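You operate a simulated robot arm through the tools that you are given. There is no shell and no other tool.

Carry out the task below with a simulated robot arm. There is one attempt and no reset: what you move stays moved.

JOB
Shut the bench air down for the night.
Fine: blue lever shut, then bleed the gauge to nought with the yellow button; red knob right back, nozzle in its holder; no air into the stands.

It is judged by the outcome, as a careful person would: the job done as asked, and still so three seconds after it is handed in. It fails if anything else is knocked over, pushed out of place, dropped, spilled or broken.

ROBOT AND FRAMES
A 7-joint arm with a three-finger gripper, fixed in place. Base frame: the origin is at the foot of the arm, x ahead of it, y to its left, z up; the work surface is at about z = 85. Units: cm, rad, N and s.
Its first joint turns from -2.897 to 2.897 rad. Payload 2.69 kg.
The TCP is the grasp point between the finger pads, 3 cm short of the fingertips. In the tool frame z runs along the fingers and y along their closing line. The gripper opens to 12.8 cm. The gripper's body begins 11.7 cm behind the TCP.
Orientation is that of the tool frame in the base frame, as a unit quaternion [w, x, y, z]. With the fingers straight down and closing along the base's y, the tool's x points along the base's -x, its y along +y and its z along -z.

CONTROLS
- The arm moves only by the tool jog_arm. Its argument "targets" is a list of rows, each a list of 6 numbers: the shift along the tool's x, y, z in cm, then the turn, a rotation vector about the tool's x, y, z in rad. In form: [[tx, ty, tz, rx, ry, rz], ...]. A call has 1 to 20 rows; each row shifts and turns the commanded pose from where the row before left it, along the tool's axes as they then stand. "grip" is the finger opening in cm, from 0 to 12.8, set as the call begins (left out, the last holds). Each row takes 0.2 s and may step no farther than 5 cm and 0.15 rad from the row before; otherwise, or with a gripper value out of range, the whole call is refused. A pose out of reach is approached as far as the arm can. The call stops where the force on the tool passes 40 N (or 10 N more than at its start, if that is more) or the arm is blocked; 0.2 s more then pass. Each finger halts on what it meets, pressing with about 41 N; the grip force reading is that of the motor and also rises with nothing between the fingers. The clock runs only during rows and for 0.2 s after the last one: add rows that do not move to give the fingers time. It gives the time, the measured TCP pose, the force on the tool (base axes), the opening and the grip force at its end, in the units of the frame above (readings bear some noise), with the torque about the TCP (base axes, N m) and any sound that the robot's microphone picked up, and new pictures: "pictures" is both (left out), scene, wrist or none.
- Cameras (640 x 400 px; columns grow to the right, rows downward): "scene" is fixed at [40.91, 64.52, 162.79]; the picture's right is [-0.64, -0.77, 0.00], its down [-0.42, 0.35, -0.84] and it looks along [0.64, -0.54, -0.55] (base axes); focal length 227 px, centre (320, 200). "wrist" rides on the gripper at [5.8, 5.4, -13.1] in the tool frame; the picture's right is [-0.68, 0.74, 0.00], its down [-0.62, -0.57, -0.55] and it looks along [-0.40, -0.37, 0.84] (tool axes); focal length 234 px, centre (320, 200). There is no depth. A picture from a camera that has moved, and an enlarged one, comes with that camera's place and axes in the base frame and with its lens. The place of the scene camera against the robot may be out by one fixed shift of up to 1.8 cm in any direction.
- raise_lower(by): slides the trunk up (or, below 0, down) by that many cm; the arm rides with it, the base frame stays. It gives what a move gives, with no picture.
- enlarge(camera, box): a new picture of the part [left, top, right, bottom] of that camera's present view, enlarged. It takes no simulated time.
- close_job(): hands the job in; it is judged then, once.

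Places have to be worked out from the pictures, the camera data and where the tool is seen. Open the gripper and draw the arm clear of the work before you hand the job in, unless the task says otherwise.

The tools are called by a JSON object that holds its "method" and its "body". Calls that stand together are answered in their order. jog_arm: Moves the arm, as the interface text tells. Its arguments: {"type":"object","properties":{"targets":{"type":"array","items":{"type":"array","items":{"type":"number"}}},"grip":{"type":"number"},"pictures":{"type":"string","enum":["both","scene","wrist","none"]}},"required":["targets"]} The other tools are called the same way: raise_lower (by) slides the trunk up or down; enlarge (camera, box) takes an enlarged picture of a part of a camera's view; close_job () hands the job in.

At the start:

```text
clock: 0.0
tcp_pos: [57.03, 1.13, 152.44]
tcp_rot: [0.001, 0.0, 1.0, 0.0]
ft_force: [0.8, 0.3, -0.2]
moment: [0.01, -0.02, 0.02]
width: 12.78
grasp_force: 0.2
trunk travel left (down, up): [-25.0, 10.0]
```

scene: 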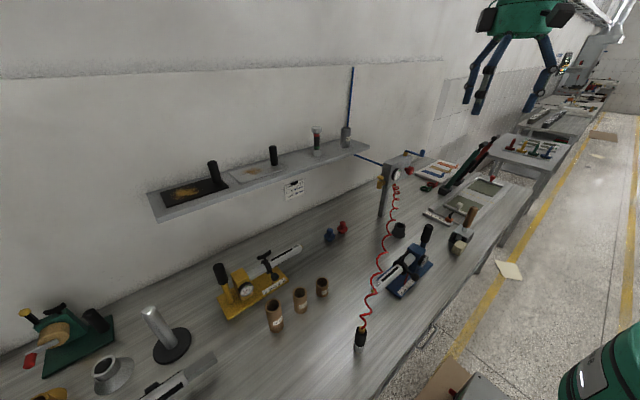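
wrist: 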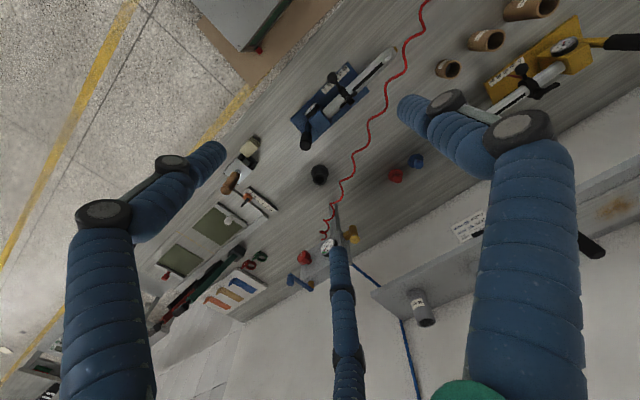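

The scene shows a post with a gauge, a red coiled hose, and a nozzle lying on the bench. I'll enlarge these regions before moving.

{"method": "enlarge", "body": {"camera": "scene", "box": [340, 130, 460, 205]}}

{"method": "enlarge", "body": {"camera": "scene", "box": [300, 200, 460, 360]}}

{"method": "enlarge", "body": {"camera": "wrist", "box": [270, 150, 430, 300]}}

{"method": "enlarge", "body": {"camera": "scene", "box": [140, 120, 380, 220]}}

```text
5.33 times, centred on (400, 168) of scene
camera zoom: at [40.91, 64.52, 162.79], right [-0.64, -0.77, 0.0], down [-0.42, 0.35, -0.84], along [0.64, -0.54, -0.55], focal length 1208 px, centre (-107, 373)
```

zoom: 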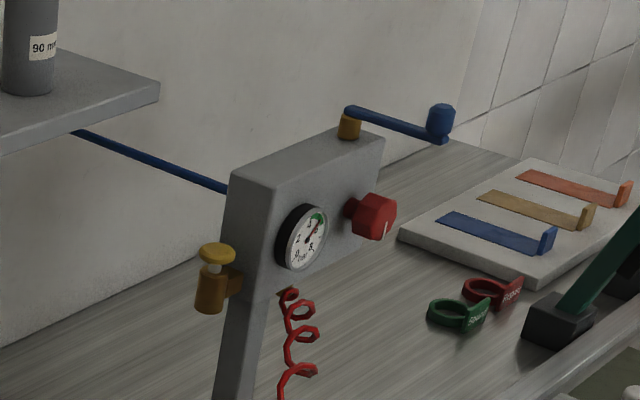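

```text
2.50 times, centred on (380, 280) of scene
camera zoom: at [40.91, 64.52, 162.79], right [-0.64, -0.77, 0.0], down [-0.42, 0.35, -0.84], along [0.64, -0.54, -0.55], focal length 566 px, centre (170, 0)
```

zoom: 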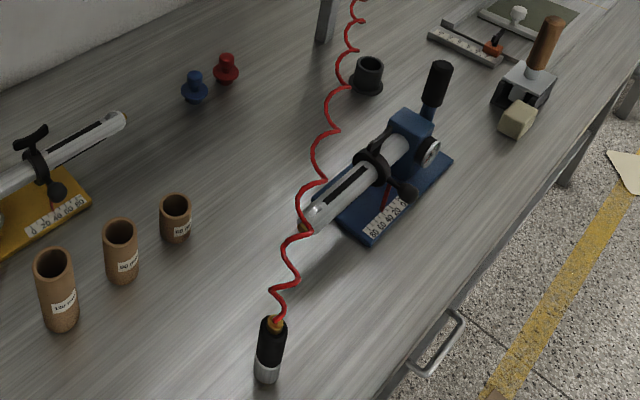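

```text
2.67 times, centred on (350, 225) of wrist
camera zoom: at [51.3, 6.36, 165.62], right [0.68, 0.74, 0.0], down [0.62, -0.57, 0.55], along [0.4, -0.37, -0.84], focal length 624 px, centre (240, 133)
```

zoom: 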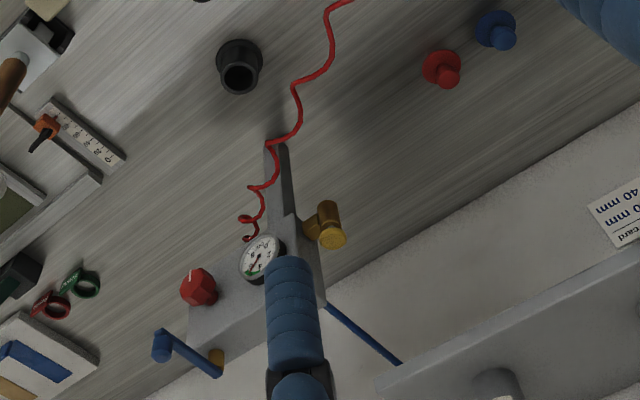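

```text
2.67 times, centred on (260, 170) of scene
camera zoom: at [40.91, 64.52, 162.79], right [-0.64, -0.77, 0.0], down [-0.42, 0.35, -0.84], along [0.64, -0.54, -0.55], focal length 604 px, centre (480, 280)
```

zoom: 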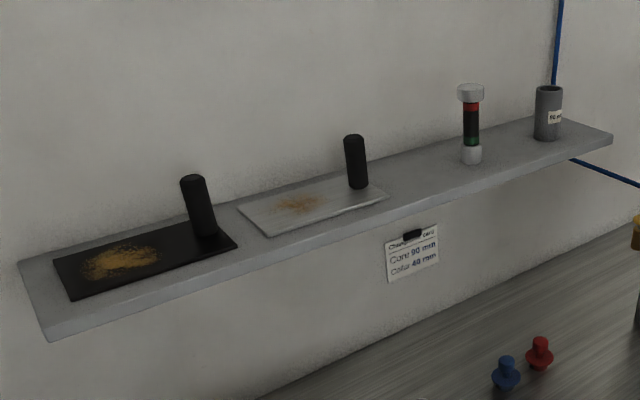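

The post's box faces the robot at about x=93, y=-22 to -40, with its top at about z=117. The gauge and red knob are on its front, the blue lever is on top and points toward the robot, and the yellow bleed button is on its left side. I'll bring the wrist camera closer to read the details before touching anything.

{"method": "jog_arm", "body": {"targets": [[-2, -2.5, 2.5, 0, 0, 0], [-2, -2.5, 2.5, 0, 0, 0], [-2, -2.5, 2.5, 0, 0, 0], [-2, -2.5, 2.5, 0, 0, 0], [-2, -2.5, 2.5, 0, 0, 0], [-2, -2.5, 2.5, 0, 0, 0], [0, 0, 0, 0, -0.1, 0], [0, 0, 0, 0, -0.1, 0], [0, 0, 0, 0, -0.1, 0]], "pictures": "both"}}

```text
clock: 2.0
tcp_pos: [69.18, -13.92, 137.55]
tcp_rot: [0.149, -0.001, 0.989, 0.001]
ft_force: [0.9, -0.6, 0.0]
moment: [0.04, 0.02, 0.02]
width: 12.78
grasp_force: 0.1
trunk travel left (down, up): [-25.0, 10.0]
camera wrist: at [59.8, -8.62, 148.26], right [0.65, 0.74, 0.2], down [0.43, -0.56, 0.71], along [0.63, -0.37, -0.68], focal length 234 px, centre (320, 200)
```

scene: 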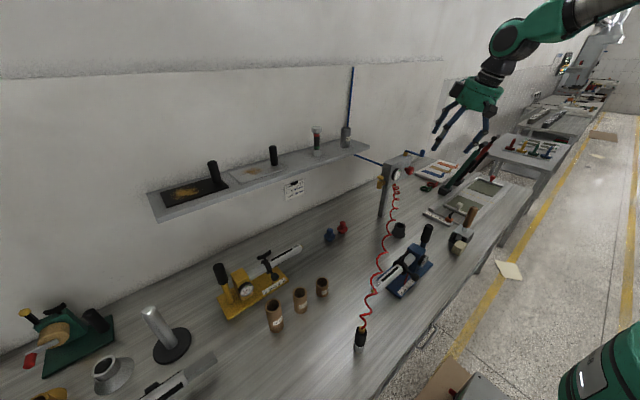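
wrist: 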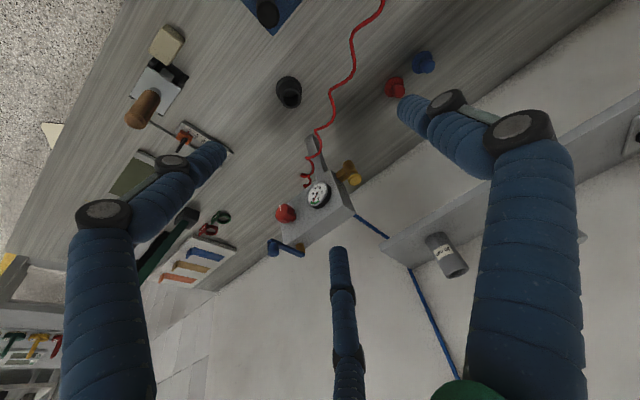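

I'll enlarge the regulator in the closer wrist view.

{"method": "enlarge", "body": {"camera": "wrist", "box": [250, 140, 410, 280]}}

{"method": "enlarge", "body": {"camera": "wrist", "box": [285, 170, 365, 220]}}

{"method": "enlarge", "body": {"camera": "scene", "box": [430, 60, 510, 140]}}

{"method": "enlarge", "body": {"camera": "scene", "box": [335, 310, 385, 360]}}

{"method": "enlarge", "body": {"camera": "scene", "box": [350, 215, 450, 300]}}

{"method": "enlarge", "body": {"camera": "scene", "box": [205, 235, 305, 320]}}

```text
2.86 times, centred on (330, 210) of wrist
camera zoom: at [59.8, -8.62, 148.26], right [0.65, 0.74, 0.2], down [0.43, -0.56, 0.71], along [0.63, -0.37, -0.68], focal length 669 px, centre (291, 171)
```

zoom: 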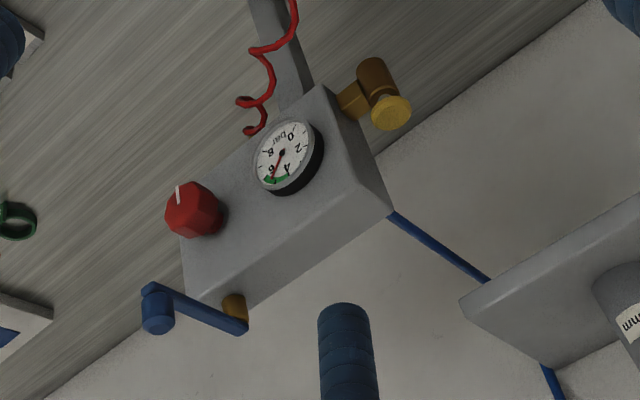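

```text
8.00 times, centred on (325, 195) of wrist
camera zoom: at [59.8, -8.62, 148.26], right [0.65, 0.74, 0.2], down [0.43, -0.56, 0.71], along [0.63, -0.37, -0.68], focal length 1873 px, centre (280, 240)
```

zoom: 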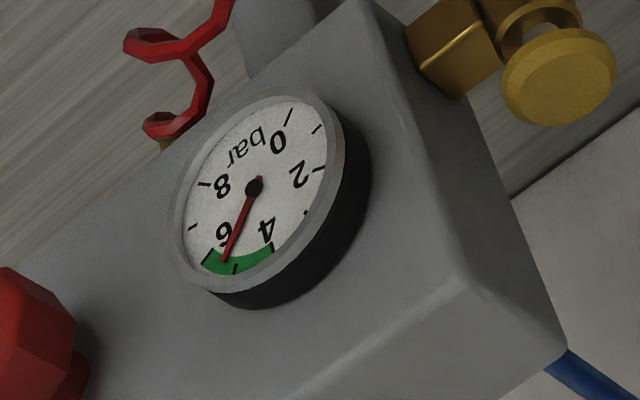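

```text
5.00 times, centred on (470, 100) of scene
camera zoom: at [40.91, 64.52, 162.79], right [-0.64, -0.77, 0.0], down [-0.42, 0.35, -0.84], along [0.64, -0.54, -0.55], focal length 1133 px, centre (-430, 700)
```

zoom: 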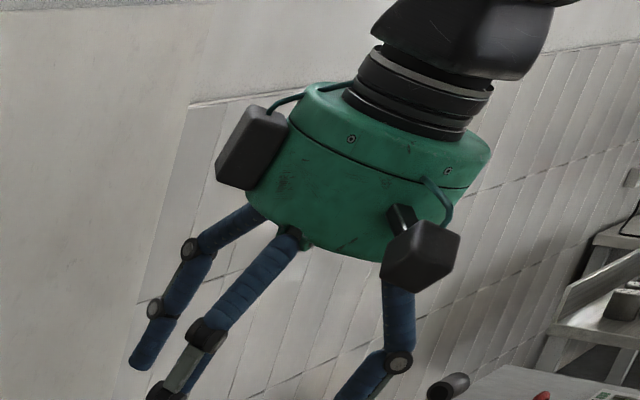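

```text
8.00 times, centred on (360, 335) of scene
camera zoom: at [40.91, 64.52, 162.79], right [-0.64, -0.77, 0.0], down [-0.42, 0.35, -0.84], along [0.64, -0.54, -0.55], focal length 1813 px, centre (0, -880)
```

zoom: 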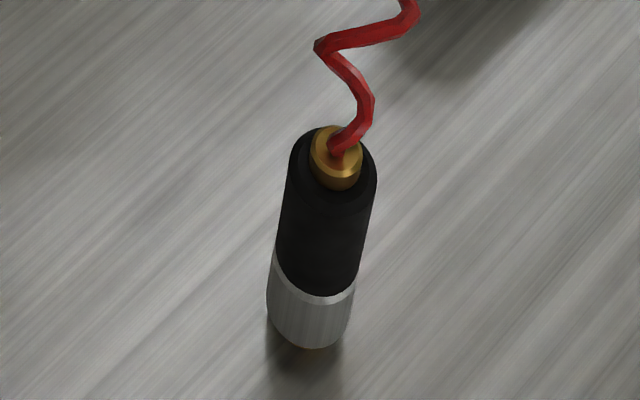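

```text
4.71 times, centred on (400, 258) of scene
camera zoom: at [40.91, 64.52, 162.79], right [-0.64, -0.77, 0.0], down [-0.42, 0.35, -0.84], along [0.64, -0.54, -0.55], focal length 1066 px, centre (-56, -71)
```

zoom: 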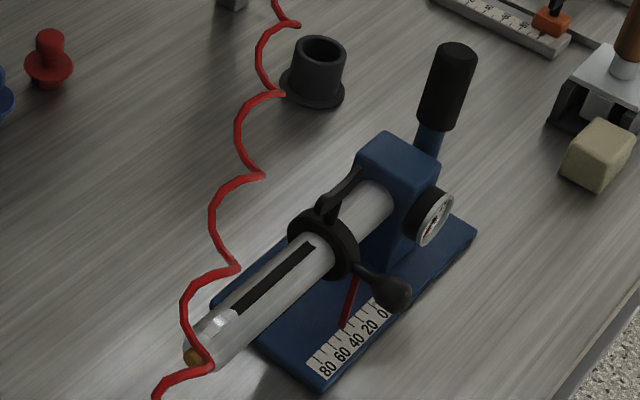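

```text
4.71 times, centred on (255, 278) of scene
camera zoom: at [40.91, 64.52, 162.79], right [-0.64, -0.77, 0.0], down [-0.42, 0.35, -0.84], along [0.64, -0.54, -0.55], focal length 1066 px, centre (626, -165)
```

zoom: 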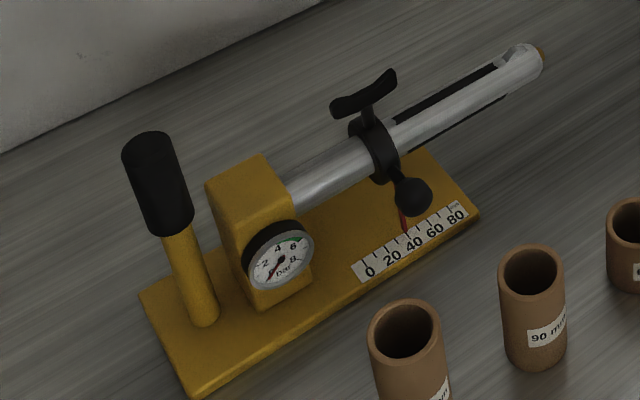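

The gauge reads about 5.5 bar. The supply pipe runs into the back of the box along x, and the lever also points along x, so it is open. I'll move in for a view of the box top before deciding which way it closes.

{"method": "jog_arm", "body": {"targets": [[-2.4, -3.5, 0.74, 0, 0, 0], [-2.4, -3.5, 0.74, 0, 0, 0], [-2.4, -3.5, 0.74, 0, 0, 0], [-2.4, -3.5, 0.74, 0, 0, 0], [-2.4, -3.5, 0.74, 0, 0, 0], [0, 0, 0, 0, 0, 0]], "pictures": "both"}}

```text
clock: 3.4
tcp_pos: [81.74, -31.59, 137.66]
tcp_rot: [0.149, -0.001, 0.989, 0.001]
ft_force: [0.2, -0.1, 0.0]
moment: [0.07, 0.03, 0.01]
width: 12.78
grasp_force: 0.0
trunk travel left (down, up): [-25.0, 10.0]
camera wrist: at [72.37, -26.27, 148.39], right [0.65, 0.74, 0.2], down [0.43, -0.57, 0.71], along [0.63, -0.37, -0.68], focal length 234 px, centre (320, 200)
```

scene: 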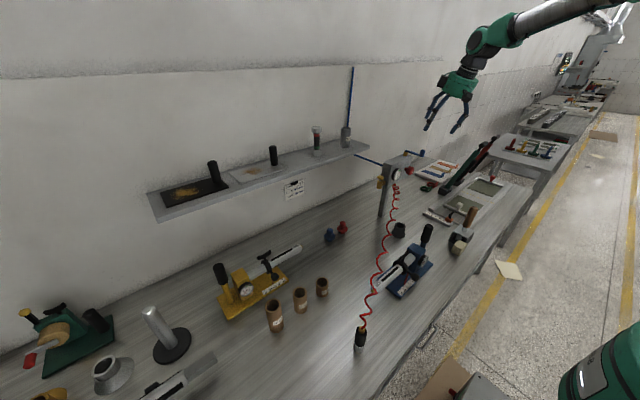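
wrist: 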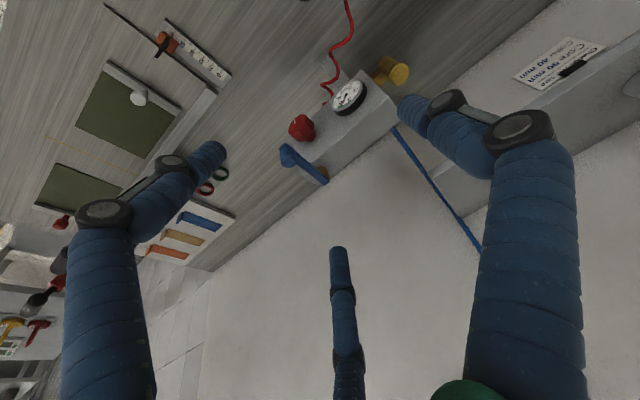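

{"method": "enlarge", "body": {"camera": "wrist", "box": [260, 60, 420, 200]}}

{"method": "enlarge", "body": {"camera": "wrist", "box": [270, 130, 350, 190]}}

```text
2.86 times, centred on (340, 130) of wrist
camera zoom: at [72.37, -26.27, 148.39], right [0.65, 0.74, 0.2], down [0.43, -0.57, 0.71], along [0.63, -0.37, -0.68], focal length 669 px, centre (263, 400)
```

zoom: 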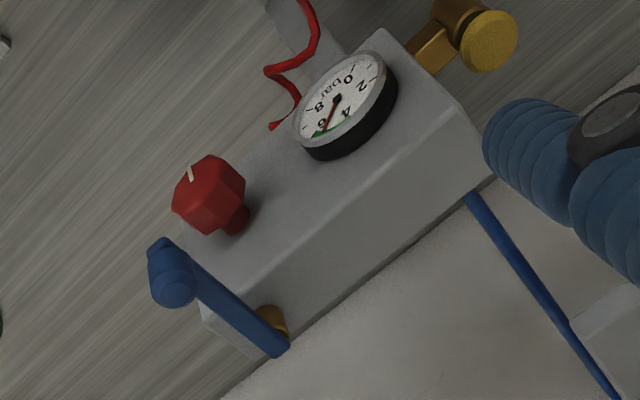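

```text
6.67 times, centred on (310, 160) of wrist
camera zoom: at [72.37, -26.27, 148.39], right [0.65, 0.74, 0.2], down [0.43, -0.57, 0.71], along [0.63, -0.37, -0.68], focal length 1561 px, centre (387, 467)
```

zoom: 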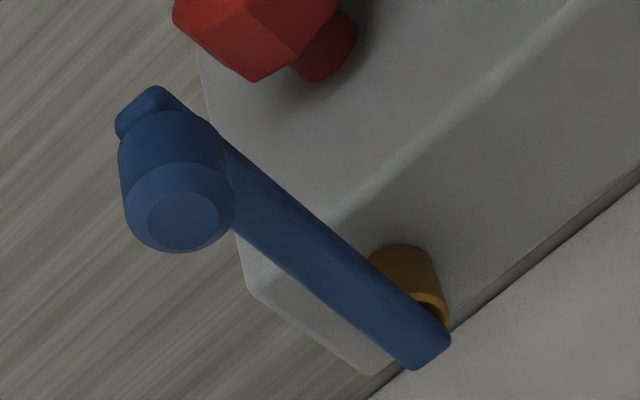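

No marks are visible, but the lever is clearly parallel to the pipe, so shut is a quarter turn either way. The lever's handle stub has its top near (87.4, -38.2, 122.6), and the pivot is near (95, -38). I'll tilt the tool forward and narrow the fingers to see their shape and get a better approach.

{"method": "jog_arm", "body": {"targets": [[0, 0, 0, 0, -0.125, 0], [0, 0, 0, 0, -0.125, 0], [0, 0, 0, 0, -0.125, 0], [0, 0, 0, 0, -0.125, 0], [0, 0, 0, 0, 0, 0]], "grip": 5, "pictures": "both"}}

```text
clock: 4.6
tcp_pos: [81.76, -31.31, 137.68]
tcp_rot: [0.39, 0.0, 0.921, -0.001]
ft_force: [-0.3, 0.9, 0.5]
moment: [0.03, -0.03, -0.02]
width: 5.02
grasp_force: 0.1
trunk travel left (down, up): [-25.0, 10.0]
camera wrist: at [68.26, -26.1, 142.5], right [0.47, 0.74, 0.49], down [0.04, -0.57, 0.82], along [0.88, -0.37, -0.29], focal length 234 px, centre (320, 200)
```

scene: 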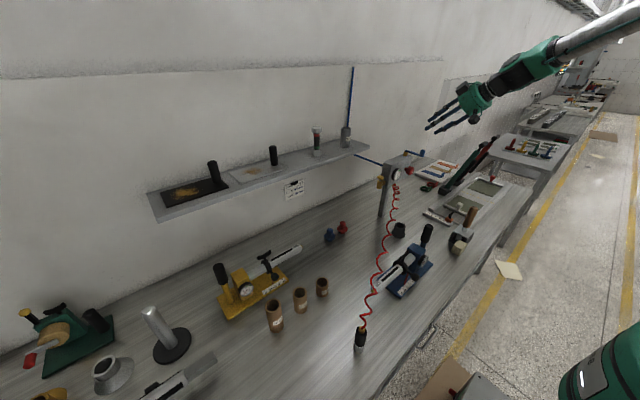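
wrist: 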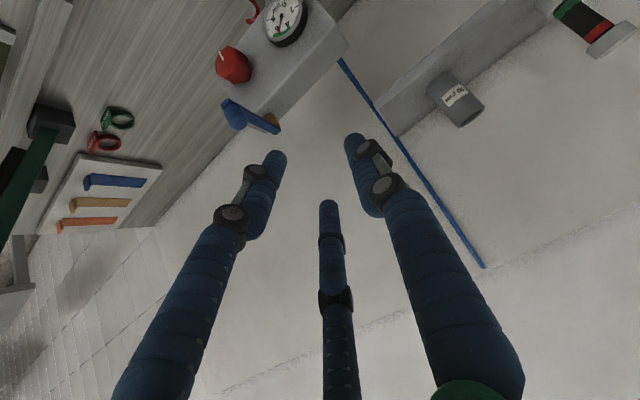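

The hand shows two finger segments on its -y side and one on its +y side, so I'll treat it as about 5–6 cm wide. I'll line up behind the lever stub on the approach axis, stopping about 10 cm short.

{"method": "jog_arm", "body": {"targets": [[2.4, -2.3, 1.7, 0, 0, 0], [2.4, -2.3, 1.7, 0, 0, 0], [2.4, -2.3, 1.7, 0, 0, 0], [0, 0, 0, 0, 0, 0]], "grip": 5, "pictures": "both"}}

{"method": "enlarge", "body": {"camera": "wrist", "box": [220, 40, 420, 240]}}

{"method": "enlarge", "body": {"camera": "scene", "box": [370, 90, 490, 200]}}

```text
clock: 5.6
tcp_pos: [80.4, -38.37, 128.88]
tcp_rot: [0.39, 0.001, 0.921, -0.001]
ft_force: [0.9, -1.1, -0.6]
moment: [0.05, 0.0, 0.05]
width: 4.99
grasp_force: 0.1
trunk travel left (down, up): [-25.0, 10.0]
camera wrist: at [67.03, -33.07, 133.74], right [0.47, 0.74, 0.49], down [0.04, -0.57, 0.82], along [0.88, -0.37, -0.29], focal length 234 px, centre (320, 200)
```

scene: 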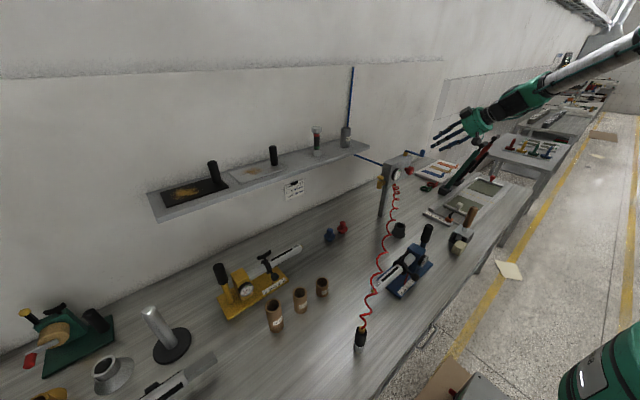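
wrist: 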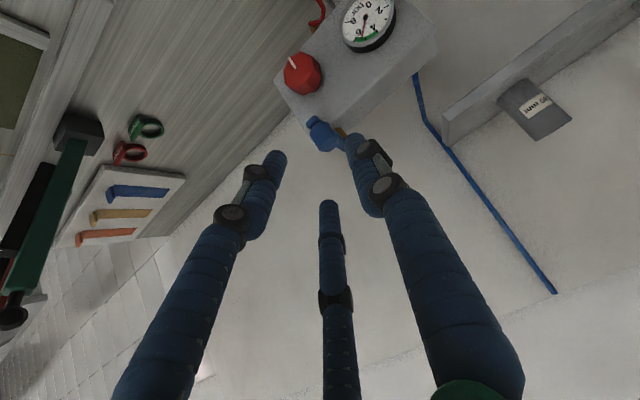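

```text
2.00 times, centred on (320, 140) of wrist
camera zoom: at [67.03, -33.07, 133.74], right [0.47, 0.74, 0.49], down [0.04, -0.57, 0.82], along [0.88, -0.37, -0.29], focal length 468 px, centre (320, 320)
```

zoom: 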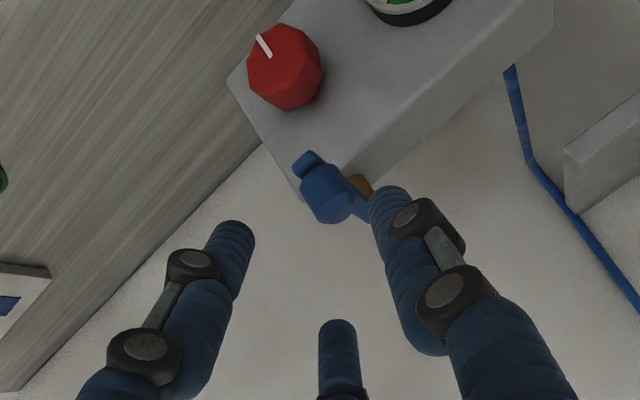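

```text
3.64 times, centred on (430, 145) of scene
camera zoom: at [40.91, 64.52, 162.79], right [-0.64, -0.77, 0.0], down [-0.42, 0.35, -0.84], along [0.64, -0.54, -0.55], focal length 824 px, centre (-80, 400)
```

zoom: 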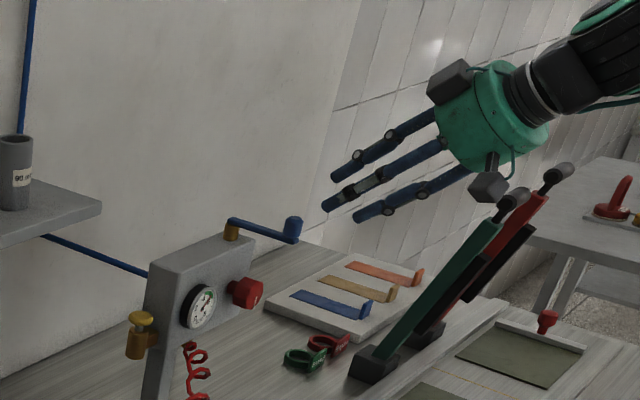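

The tool axis lines up with the stub at about (87.4, -38.1, 122). I'll advance 9.8 cm along the fingers with them open around it.

{"method": "jog_arm", "body": {"targets": [[0, 0, 2.5, 0, 0, 0], [0, 0, 2.5, 0, 0, 0], [0, 0, 2.4, 0, 0, 0], [0, 0, 2.4, 0, 0, 0], [0, 0, 0, 0, 0, 0]], "grip": 5, "pictures": "both"}}

{"method": "enlarge", "body": {"camera": "wrist", "box": [220, 40, 420, 240]}}

{"method": "enlarge", "body": {"camera": "scene", "box": [370, 110, 450, 190]}}

```text
clock: 6.8
tcp_pos: [87.4, -38.29, 121.85]
tcp_rot: [0.389, 0.0, 0.921, 0.0]
ft_force: [0.6, -0.8, 0.9]
moment: [0.03, 0.02, 0.0]
width: 4.98
grasp_force: 0.0
trunk travel left (down, up): [-25.0, 10.0]
camera wrist: at [73.97, -33.02, 126.76], right [0.47, 0.74, 0.49], down [0.04, -0.57, 0.82], along [0.88, -0.37, -0.29], focal length 234 px, centre (320, 200)
```

scene: 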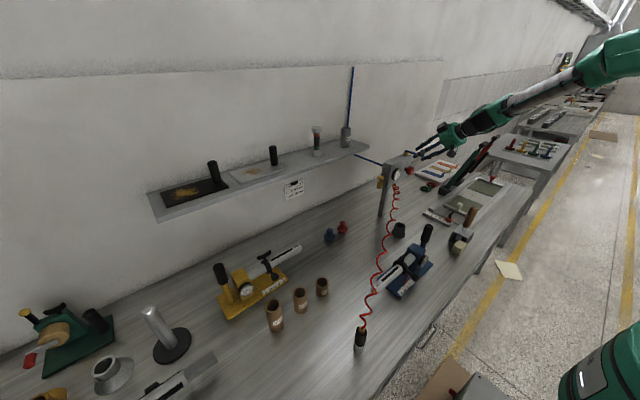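
wrist: 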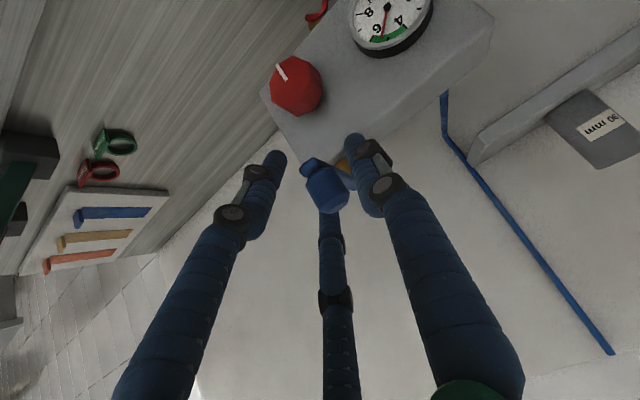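

```text
2.00 times, centred on (320, 140) of wrist
camera zoom: at [73.97, -33.02, 126.76], right [0.47, 0.74, 0.49], down [0.04, -0.57, 0.82], along [0.88, -0.37, -0.29], focal length 468 px, centre (320, 320)
```

zoom: 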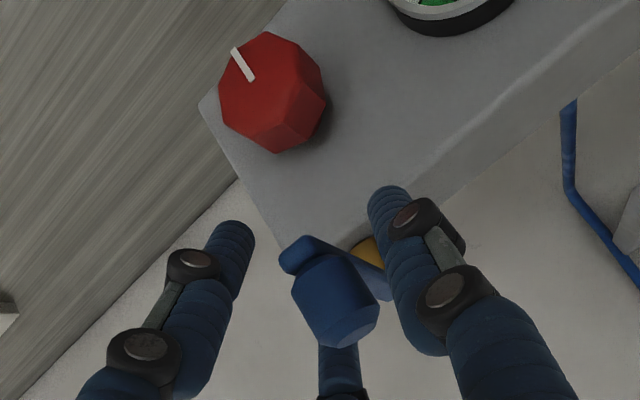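

```text
5.00 times, centred on (410, 150) of scene
camera zoom: at [40.91, 64.52, 162.79], right [-0.64, -0.77, 0.0], down [-0.42, 0.35, -0.84], along [0.64, -0.54, -0.55], focal length 1133 px, centre (-130, 450)
```

zoom: 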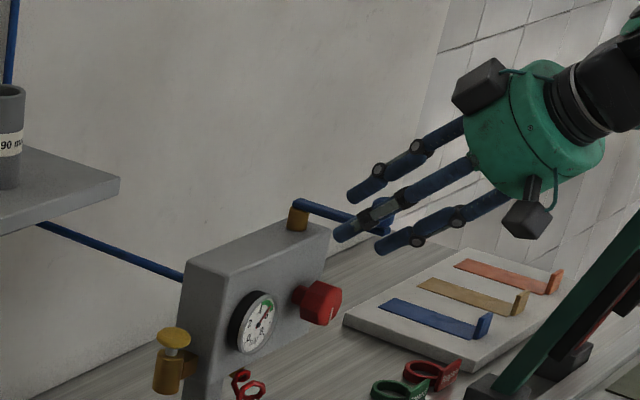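

The stub is between the fingers and there is no contact force. I'll close on it.

{"method": "jog_arm", "body": {"targets": [[0, 0, 0, 0, 0, 0], [0, 0, 0, 0, 0, 0], [0, 0, 0, 0, 0, 0]], "grip": 1.5, "pictures": "wrist"}}

```text
clock: 7.6
tcp_pos: [87.32, -38.4, 121.94]
tcp_rot: [0.389, 0.0, 0.921, 0.0]
ft_force: [-1.3, -4.4, -2.4]
moment: [-0.74, 0.05, -0.35]
width: 2.7
grasp_force: 44.4
trunk travel left (down, up): [-25.0, 10.0]
camera wrist: at [73.89, -33.05, 126.76], right [0.47, 0.74, 0.49], down [0.04, -0.57, 0.82], along [0.88, -0.37, -0.29], focal length 234 px, centre (320, 200)
```

wrist: 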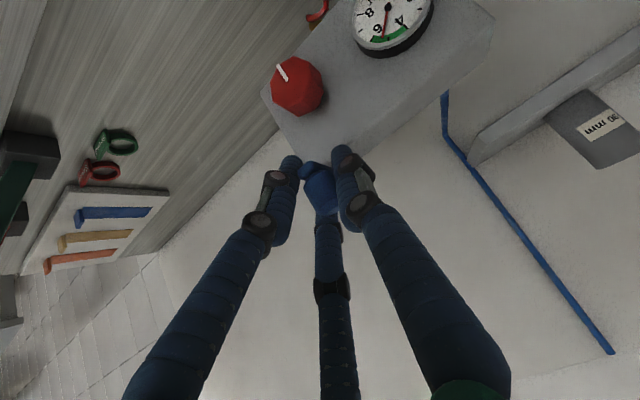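

The stub is gripped at 2.7 cm. I'll try a small swing toward +y (clockwise seen from above) and watch the force.

{"method": "jog_arm", "body": {"targets": [[0, 0.5, 0, 0, 0, 0], [0, 0.5, 0, 0, 0, 0], [0, 0, 0, 0, 0, 0]], "pictures": "none"}}

```text
clock: 8.2
tcp_pos: [87.27, -38.16, 121.98]
tcp_rot: [0.39, 0.004, 0.921, -0.004]
ft_force: [13.4, -12.5, -8.1]
moment: [-0.9, 0.62, -1.09]
width: 2.67
grasp_force: 44.6
trunk travel left (down, up): [-25.0, 10.0]
stopped in row 2: the force on the tool passed its limit at 44 N (the readings are from after the stop); the commanded pose is now the measured one
```

The lever resists toward +y after only about 0.2 cm, so that side is the stop. I'll try -y.

{"method": "jog_arm", "body": {"targets": [[0, -0.4, 0, 0, 0, 0], [0, -0.5, 0, 0, 0, 0], [0, -0.5, 0, 0, 0, 0], [0, 0, 0, 0, 0, 0]], "pictures": "none"}}

```text
clock: 9.1
tcp_pos: [87.4, -38.35, 121.85]
tcp_rot: [0.388, -0.002, 0.922, 0.002]
ft_force: [3.2, 14.8, 1.0]
moment: [-0.37, 0.23, -0.3]
width: 2.72
grasp_force: 45.3
trunk travel left (down, up): [-25.0, 10.0]
stopped in row 4: the force on the tool passed its limit at 42 N (the readings are from after the stop); the commanded pose is now the measured one
```

Both straight pulls reached about 42 N with almost no motion. The tight grip may be fighting the turn, so I'll loosen it to cage the stub and push with one finger side only.

{"method": "jog_arm", "body": {"targets": [[0, 0, 0, 0, 0, 0], [0, 0, 0, 0, 0, 0]], "grip": 3.6, "pictures": "both"}}

{"method": "enlarge", "body": {"camera": "wrist", "box": [270, 110, 390, 230]}}

{"method": "enlarge", "body": {"camera": "scene", "box": [370, 110, 450, 190]}}

```text
clock: 9.7
tcp_pos: [87.22, -38.72, 121.92]
tcp_rot: [0.389, 0.0, 0.921, 0.001]
ft_force: [0.5, -0.1, 0.1]
moment: [-0.04, 0.03, -0.03]
width: 3.6
grasp_force: 0.0
trunk travel left (down, up): [-25.0, 10.0]
camera wrist: at [73.82, -33.4, 126.74], right [0.47, 0.74, 0.49], down [0.04, -0.57, 0.82], along [0.88, -0.37, -0.29], focal length 234 px, centre (320, 200)
```

scene: 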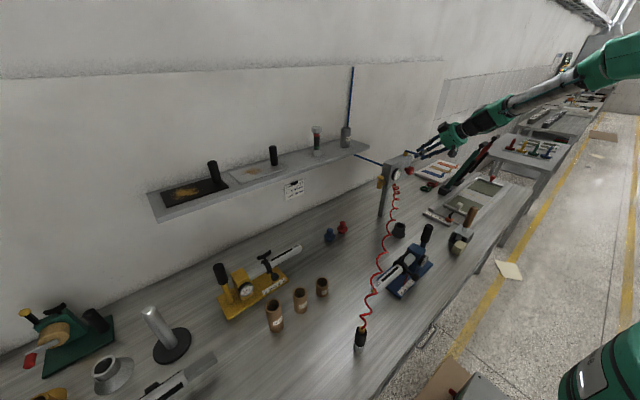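
wrist: 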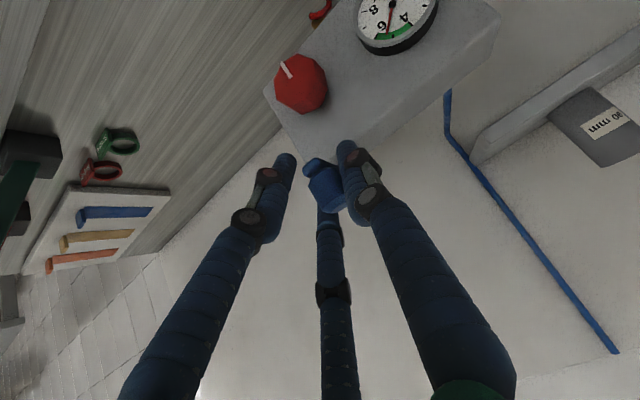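

```text
3.33 times, centred on (330, 170) of wrist
camera zoom: at [73.82, -33.4, 126.74], right [0.47, 0.74, 0.49], down [0.04, -0.57, 0.82], along [0.88, -0.37, -0.29], focal length 781 px, centre (287, 300)
```

zoom: 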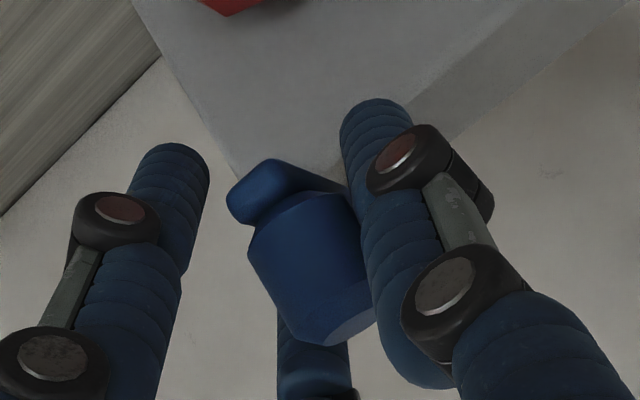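

```text
5.00 times, centred on (410, 150) of scene
camera zoom: at [40.91, 64.52, 162.79], right [-0.64, -0.77, 0.0], down [-0.42, 0.35, -0.84], along [0.64, -0.54, -0.55], focal length 1133 px, centre (-130, 450)
```

zoom: 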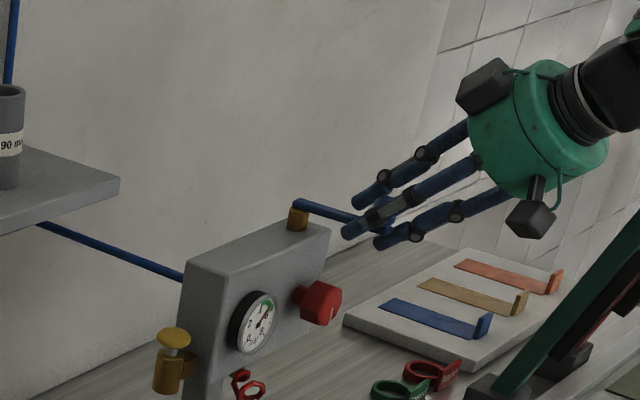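

The stub now sits against the +y finger with no load. I'll push slowly toward -y, without clamping.

{"method": "jog_arm", "body": {"targets": [[0, -0.3, 0, 0, 0, 0], [0, -0.3, 0, 0, 0, 0], [0, -0.3, 0, 0, 0, 0], [0, -0.3, 0, 0, 0, 0], [0, 0, 0, 0, 0, 0]], "pictures": "wrist"}}

```text
clock: 10.9
tcp_pos: [87.26, -39.69, 121.74]
tcp_rot: [0.388, -0.001, 0.922, 0.001]
ft_force: [3.2, 24.0, 2.9]
moment: [0.02, 0.02, -0.14]
width: 5.22
grasp_force: 12.3
trunk travel left (down, up): [-25.0, 10.0]
camera wrist: at [73.83, -34.42, 126.71], right [0.47, 0.74, 0.49], down [0.04, -0.57, 0.82], along [0.88, -0.37, -0.29], focal length 234 px, centre (320, 200)
```

wrist: 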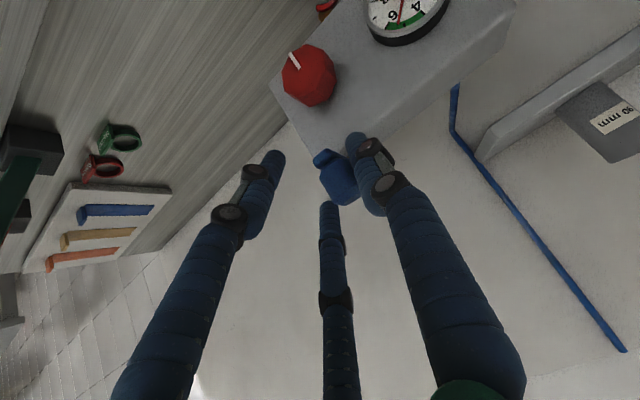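

The finger was pushed open and the stub stayed put under 24 N. I'll check in zoom whether the lever has moved at all.

{"method": "enlarge", "body": {"camera": "wrist", "box": [270, 90, 390, 210]}}

{"method": "enlarge", "body": {"camera": "scene", "box": [385, 130, 435, 180]}}

```text
3.33 times, centred on (330, 150) of wrist
camera zoom: at [73.83, -34.42, 126.71], right [0.47, 0.74, 0.49], down [0.04, -0.57, 0.82], along [0.88, -0.37, -0.29], focal length 781 px, centre (287, 367)
```

zoom: 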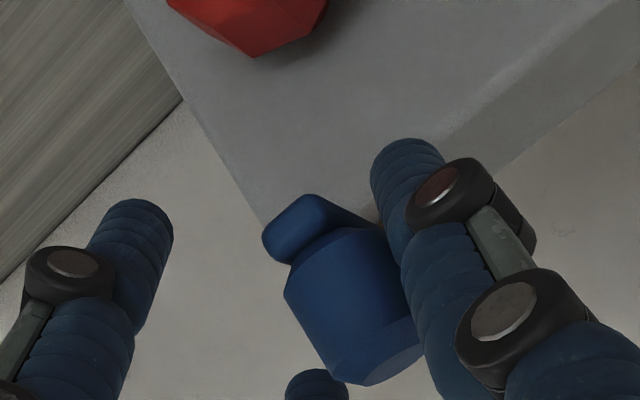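

```text
8.00 times, centred on (410, 155) of scene
camera zoom: at [40.91, 64.52, 162.79], right [-0.64, -0.77, 0.0], down [-0.42, 0.35, -0.84], along [0.64, -0.54, -0.55], focal length 1813 px, centre (-400, 560)
```

zoom: 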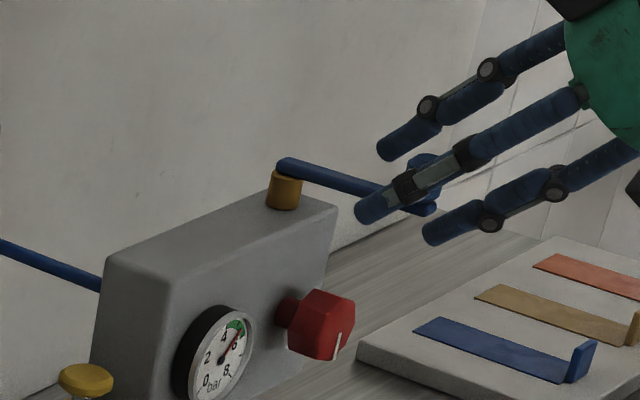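

The stub is still near y=-38.3, unmoved. I'll recentre, clamp again, and try toward +y on a proper arc about the pivot, turning the wrist with it so the grip doesn't fight.

{"method": "jog_arm", "body": {"targets": [[0, 0.5, 0, 0, 0, 0], [0, 0.5, 0, 0, 0, 0], [0, 0.4, 0, 0, 0, 0], [0, 0, 0, 0, 0, 0]], "grip": 5, "pictures": "none"}}

{"method": "jog_arm", "body": {"targets": [[0, 0, 0, 0, 0, 0], [0, 0, 0, 0, 0, 0], [0, 0, 0, 0, 0, 0]], "grip": 1, "pictures": "none"}}

{"method": "jog_arm", "body": {"targets": [[0, 0.25, 0, 0.024, 0, 0.023], [0, 0.25, 0, 0.024, 0, 0.023], [0, 0.25, 0, 0.024, 0, 0.023], [0, 0, 0, 0, 0, 0]], "pictures": "wrist"}}

```text
clock: 11.9
tcp_pos: [87.22, -38.61, 121.8]
tcp_rot: [0.389, 0.001, 0.921, 0.0]
ft_force: [0.5, 0.2, -0.8]
moment: [0.02, 0.02, 0.02]
width: 5.03
grasp_force: 0.0
trunk travel left (down, up): [-25.0, 10.0]
```

```text
clock: 12.7
tcp_pos: [87.26, -38.4, 121.81]
tcp_rot: [0.388, 0.0, 0.922, 0.001]
ft_force: [1.0, 8.6, -1.0]
moment: [-0.15, -0.01, -0.36]
width: 2.71
grasp_force: 45.2
trunk travel left (down, up): [-25.0, 10.0]
```

```text
clock: 13.7
tcp_pos: [87.17, -37.65, 121.85]
tcp_rot: [0.388, 0.048, 0.92, -0.019]
ft_force: [-5.4, 2.7, -5.1]
moment: [-0.36, 0.17, 0.25]
width: 2.72
grasp_force: 44.9
trunk travel left (down, up): [-25.0, 10.0]
camera wrist: at [74.42, -31.07, 126.69], right [0.54, 0.68, 0.49], down [-0.02, -0.57, 0.82], along [0.84, -0.46, -0.3], focal length 234 px, centre (320, 200)
```

wrist: 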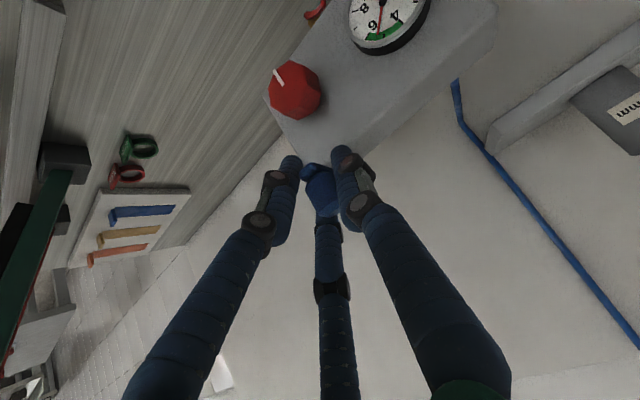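

With the wrist turning along, the lever moves freely toward +y (clockwise) at low force. I'll continue the arc in the same way.

{"method": "jog_arm", "body": {"targets": [[-0.006, 0.36, 0.006, 0.0359, 0, 0.0349], [-0.006, 0.36, 0.006, 0.0359, 0, 0.0349], [-0.006, 0.36, 0.006, 0.0359, 0, 0.0349], [-0.006, 0.36, 0.006, 0.0359, 0, 0.0349], [-0.006, 0.36, 0.006, 0.0359, 0, 0.0349], [-0.006, 0.36, 0.006, 0.0359, 0, 0.0349], [0, 0, 0, 0, 0, 0]], "pictures": "both"}}

{"method": "enlarge", "body": {"camera": "scene", "box": [380, 120, 440, 180]}}

```text
clock: 15.3
tcp_pos: [87.8, -35.82, 121.88]
tcp_rot: [0.378, 0.174, 0.906, -0.073]
ft_force: [-22.5, 16.1, -12.8]
moment: [-0.66, 0.38, 0.7]
width: 2.71
grasp_force: 45.0
out of reach, approached as far as the arm can: row 6
trunk travel left (down, up): [-25.0, 10.0]
camera wrist: at [77.34, -25.88, 126.77], right [0.71, 0.51, 0.48], down [-0.17, -0.54, 0.82], along [0.68, -0.67, -0.3], focal length 234 px, centre (320, 200)
```

scene: 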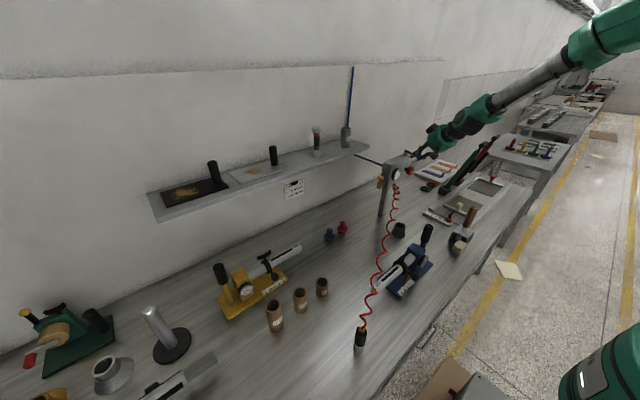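
wrist: 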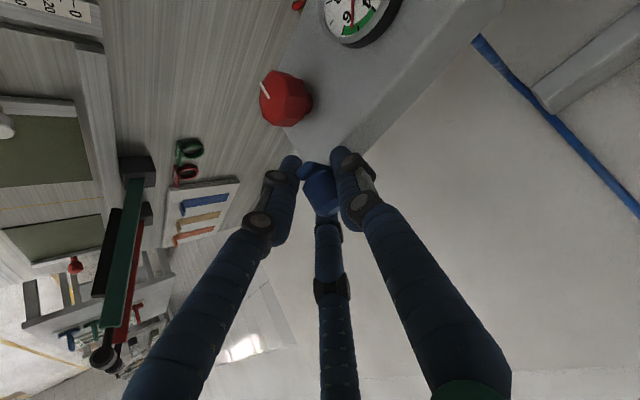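

```text
6.67 times, centred on (410, 150) of scene
camera zoom: at [40.91, 64.52, 162.79], right [-0.64, -0.77, 0.0], down [-0.42, 0.35, -0.84], along [0.64, -0.54, -0.55], focal length 1511 px, centre (-280, 533)
```

zoom: 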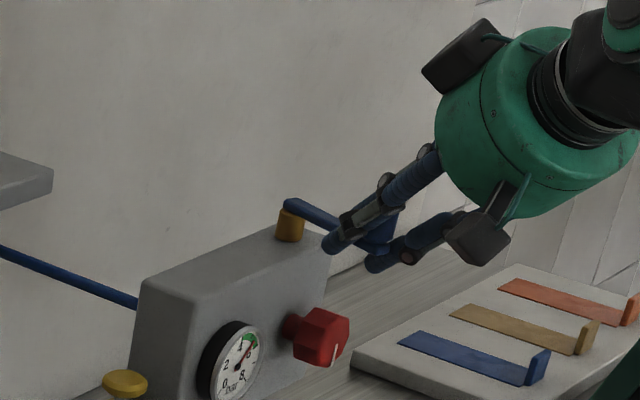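

The lever has turned about 0.4 rad, but the arm is now at the limit of this wrist orientation. I'll release, back off, and then push the lever the rest of the way with closed fingertips.

{"method": "jog_arm", "body": {"targets": [[0, 0, 0, 0, 0, 0], [0, 0, -2, 0, 0, 0], [0, 0, -3, 0, 0, 0], [0, 0, -3, 0, 0, 0], [0, 0, 0, 0, 0, 0]], "grip": 5, "pictures": "none"}}

{"method": "jog_arm", "body": {"targets": [[0, 0, 0, -0.072, 0, -0.07], [0, 0, 0, -0.072, 0, -0.07], [0, 0, 0, -0.072, 0, -0.07], [0, 0, 0, -0.072, 0, -0.07], [0, 0, 0, 0, 0, 0]], "grip": 0, "pictures": "both"}}

{"method": "enlarge", "body": {"camera": "scene", "box": [380, 110, 450, 180]}}

{"method": "enlarge", "body": {"camera": "wrist", "box": [220, 40, 420, 240]}}

```text
clock: 16.5
tcp_pos: [82.45, -33.86, 127.63]
tcp_rot: [0.381, 0.183, 0.903, -0.077]
ft_force: [-0.4, 0.9, -0.3]
moment: [-0.01, 0.01, 0.01]
width: 5.01
grasp_force: 0.0
trunk travel left (down, up): [-25.0, 10.0]
```

```text
clock: 17.7
tcp_pos: [82.57, -33.89, 127.66]
tcp_rot: [0.382, 0.025, 0.924, -0.011]
ft_force: [-0.8, -0.3, 0.3]
moment: [0.02, 0.02, 0.01]
width: 0.2
grasp_force: 31.5
out of reach, approached as far as the arm can: row 1
trunk travel left (down, up): [-25.0, 10.0]
camera wrist: at [69.53, -27.73, 132.74], right [0.52, 0.71, 0.48], down [0.02, -0.57, 0.82], along [0.86, -0.42, -0.31], focal length 234 px, centre (320, 200)
```

scene: 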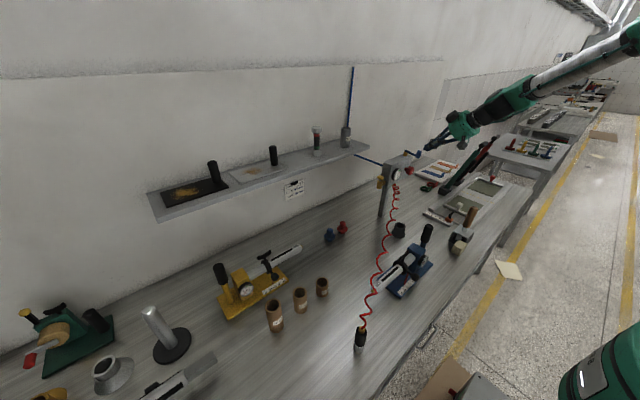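
wrist: 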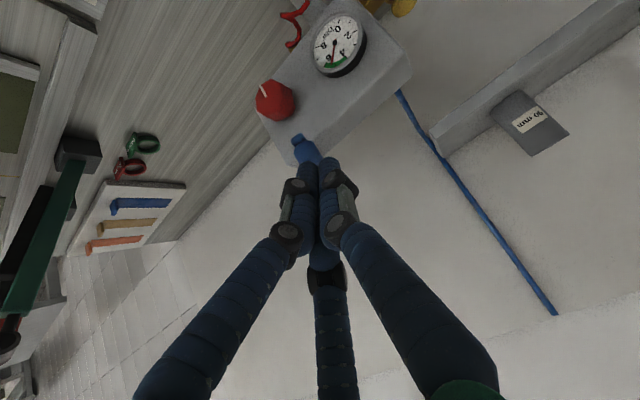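

```text
5.71 times, centred on (415, 145) of scene
camera zoom: at [40.91, 64.52, 162.79], right [-0.64, -0.77, 0.0], down [-0.42, 0.35, -0.84], along [0.64, -0.54, -0.55], focal length 1295 px, centre (-223, 514)
```

zoom: 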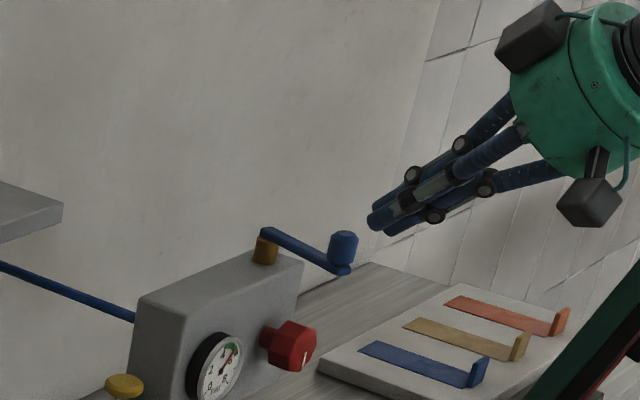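

```text
2.00 times, centred on (320, 140) of wrist
camera zoom: at [69.53, -27.73, 132.74], right [0.52, 0.71, 0.48], down [0.02, -0.57, 0.82], along [0.86, -0.42, -0.31], focal length 468 px, centre (320, 320)
```

zoom: 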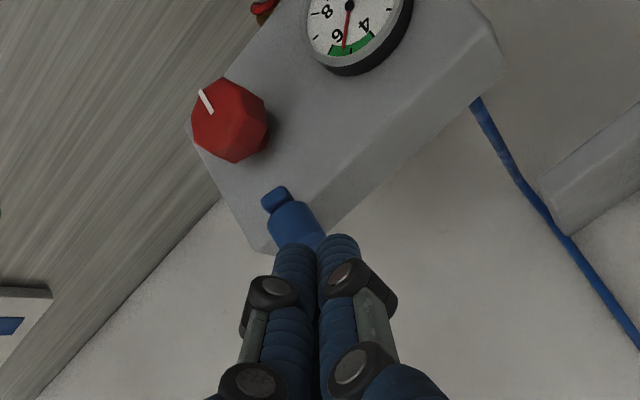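

The stub is now near (88.1, -35.4), with the lever about 0.4 rad around. I'll bring the closed fingertips down on its -y side, clear of it, ready to push.

{"method": "jog_arm", "body": {"targets": [[0, -1.5, 0, -0.039, 0, -0.038], [0, -1.6, 0, 0, 0, 0], [0.4, -1.7, 1.0, 0, 0, 0], [0.4, 0, 2.0, 0, 0, 0], [0.3, 0, 2.0, 0, 0, 0], [0.2, 0, 1.9, 0, 0, 0], [0, 0, 0, 0, 0, 0]], "grip": 0, "pictures": "both"}}

{"method": "enlarge", "body": {"camera": "wrist", "box": [250, 80, 390, 220]}}

{"method": "enlarge", "body": {"camera": "scene", "box": [380, 110, 450, 180]}}

```text
clock: 19.3
tcp_pos: [86.69, -38.57, 121.84]
tcp_rot: [0.382, -0.001, 0.924, 0.001]
ft_force: [0.5, -0.6, -0.6]
moment: [-0.02, -0.03, -0.01]
width: 0.19
grasp_force: 31.6
trunk travel left (down, up): [-25.0, 10.0]
camera wrist: at [73.31, -33.26, 126.89], right [0.48, 0.74, 0.48], down [0.05, -0.57, 0.82], along [0.88, -0.37, -0.31], focal length 234 px, centre (320, 200)
```

scene: 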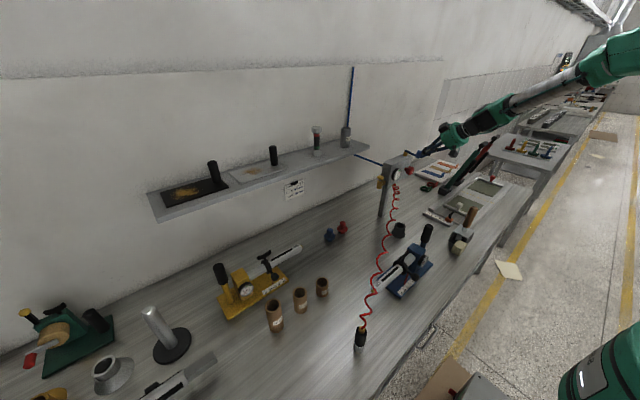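
wrist: 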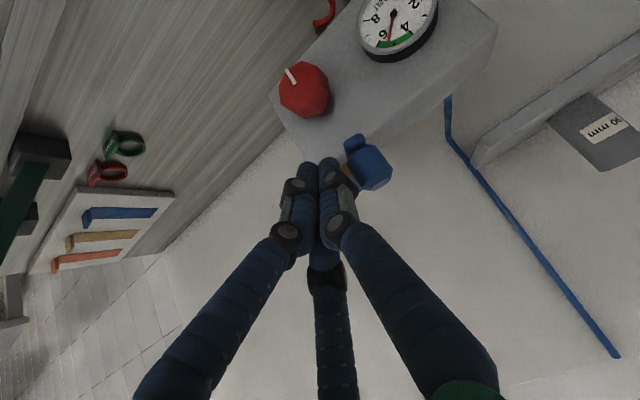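

```text
2.86 times, centred on (320, 150) of wrist
camera zoom: at [73.31, -33.26, 126.89], right [0.48, 0.74, 0.48], down [0.05, -0.57, 0.82], along [0.88, -0.37, -0.31], focal length 669 px, centre (320, 343)
```

zoom: 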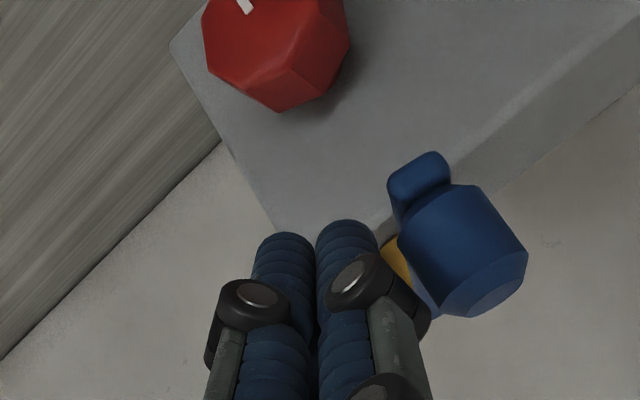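

```text
5.71 times, centred on (415, 145) of scene
camera zoom: at [40.91, 64.52, 162.79], right [-0.64, -0.77, 0.0], down [-0.42, 0.35, -0.84], along [0.64, -0.54, -0.55], focal length 1295 px, centre (-223, 514)
```

zoom: 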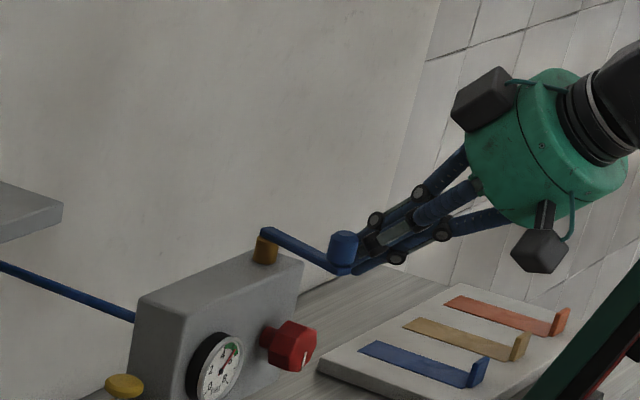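

The fingers are beside the stub on its -y side with no contact. I'll push along +y, starting the arc.

{"method": "jog_arm", "body": {"targets": [[-0.04, 0.45, 0.04, 0, 0, 0], [-0.04, 0.45, 0.04, 0, 0, 0], [-0.07, 0.4, 0.07, 0, 0, 0], [-0.07, 0.4, 0.07, 0, 0, 0], [-0.05, 0.35, 0.05, 0, 0, 0], [-0.05, 0.35, 0.05, 0, 0, 0], [0, 0, 0, 0, 0, 0]], "pictures": "wrist"}}

```text
clock: 20.9
tcp_pos: [87.0, -36.05, 121.92]
tcp_rot: [0.383, 0.0, 0.924, 0.001]
ft_force: [1.1, -0.3, -0.3]
moment: [0.01, -0.02, 0.0]
width: 0.21
grasp_force: 31.9
trunk travel left (down, up): [-25.0, 10.0]
camera wrist: at [73.64, -30.79, 126.96], right [0.48, 0.74, 0.48], down [0.05, -0.57, 0.82], along [0.88, -0.37, -0.31], focal length 234 px, centre (320, 200)
```

wrist: 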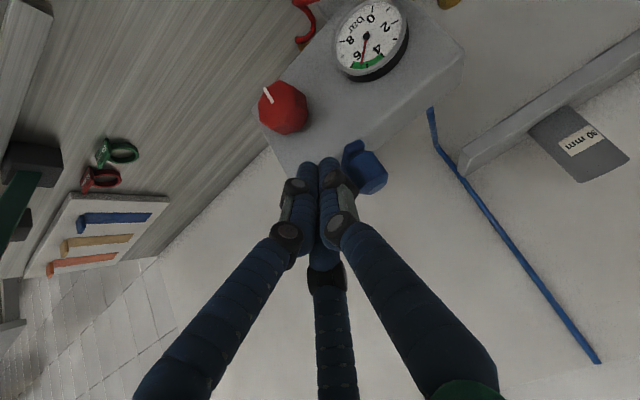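

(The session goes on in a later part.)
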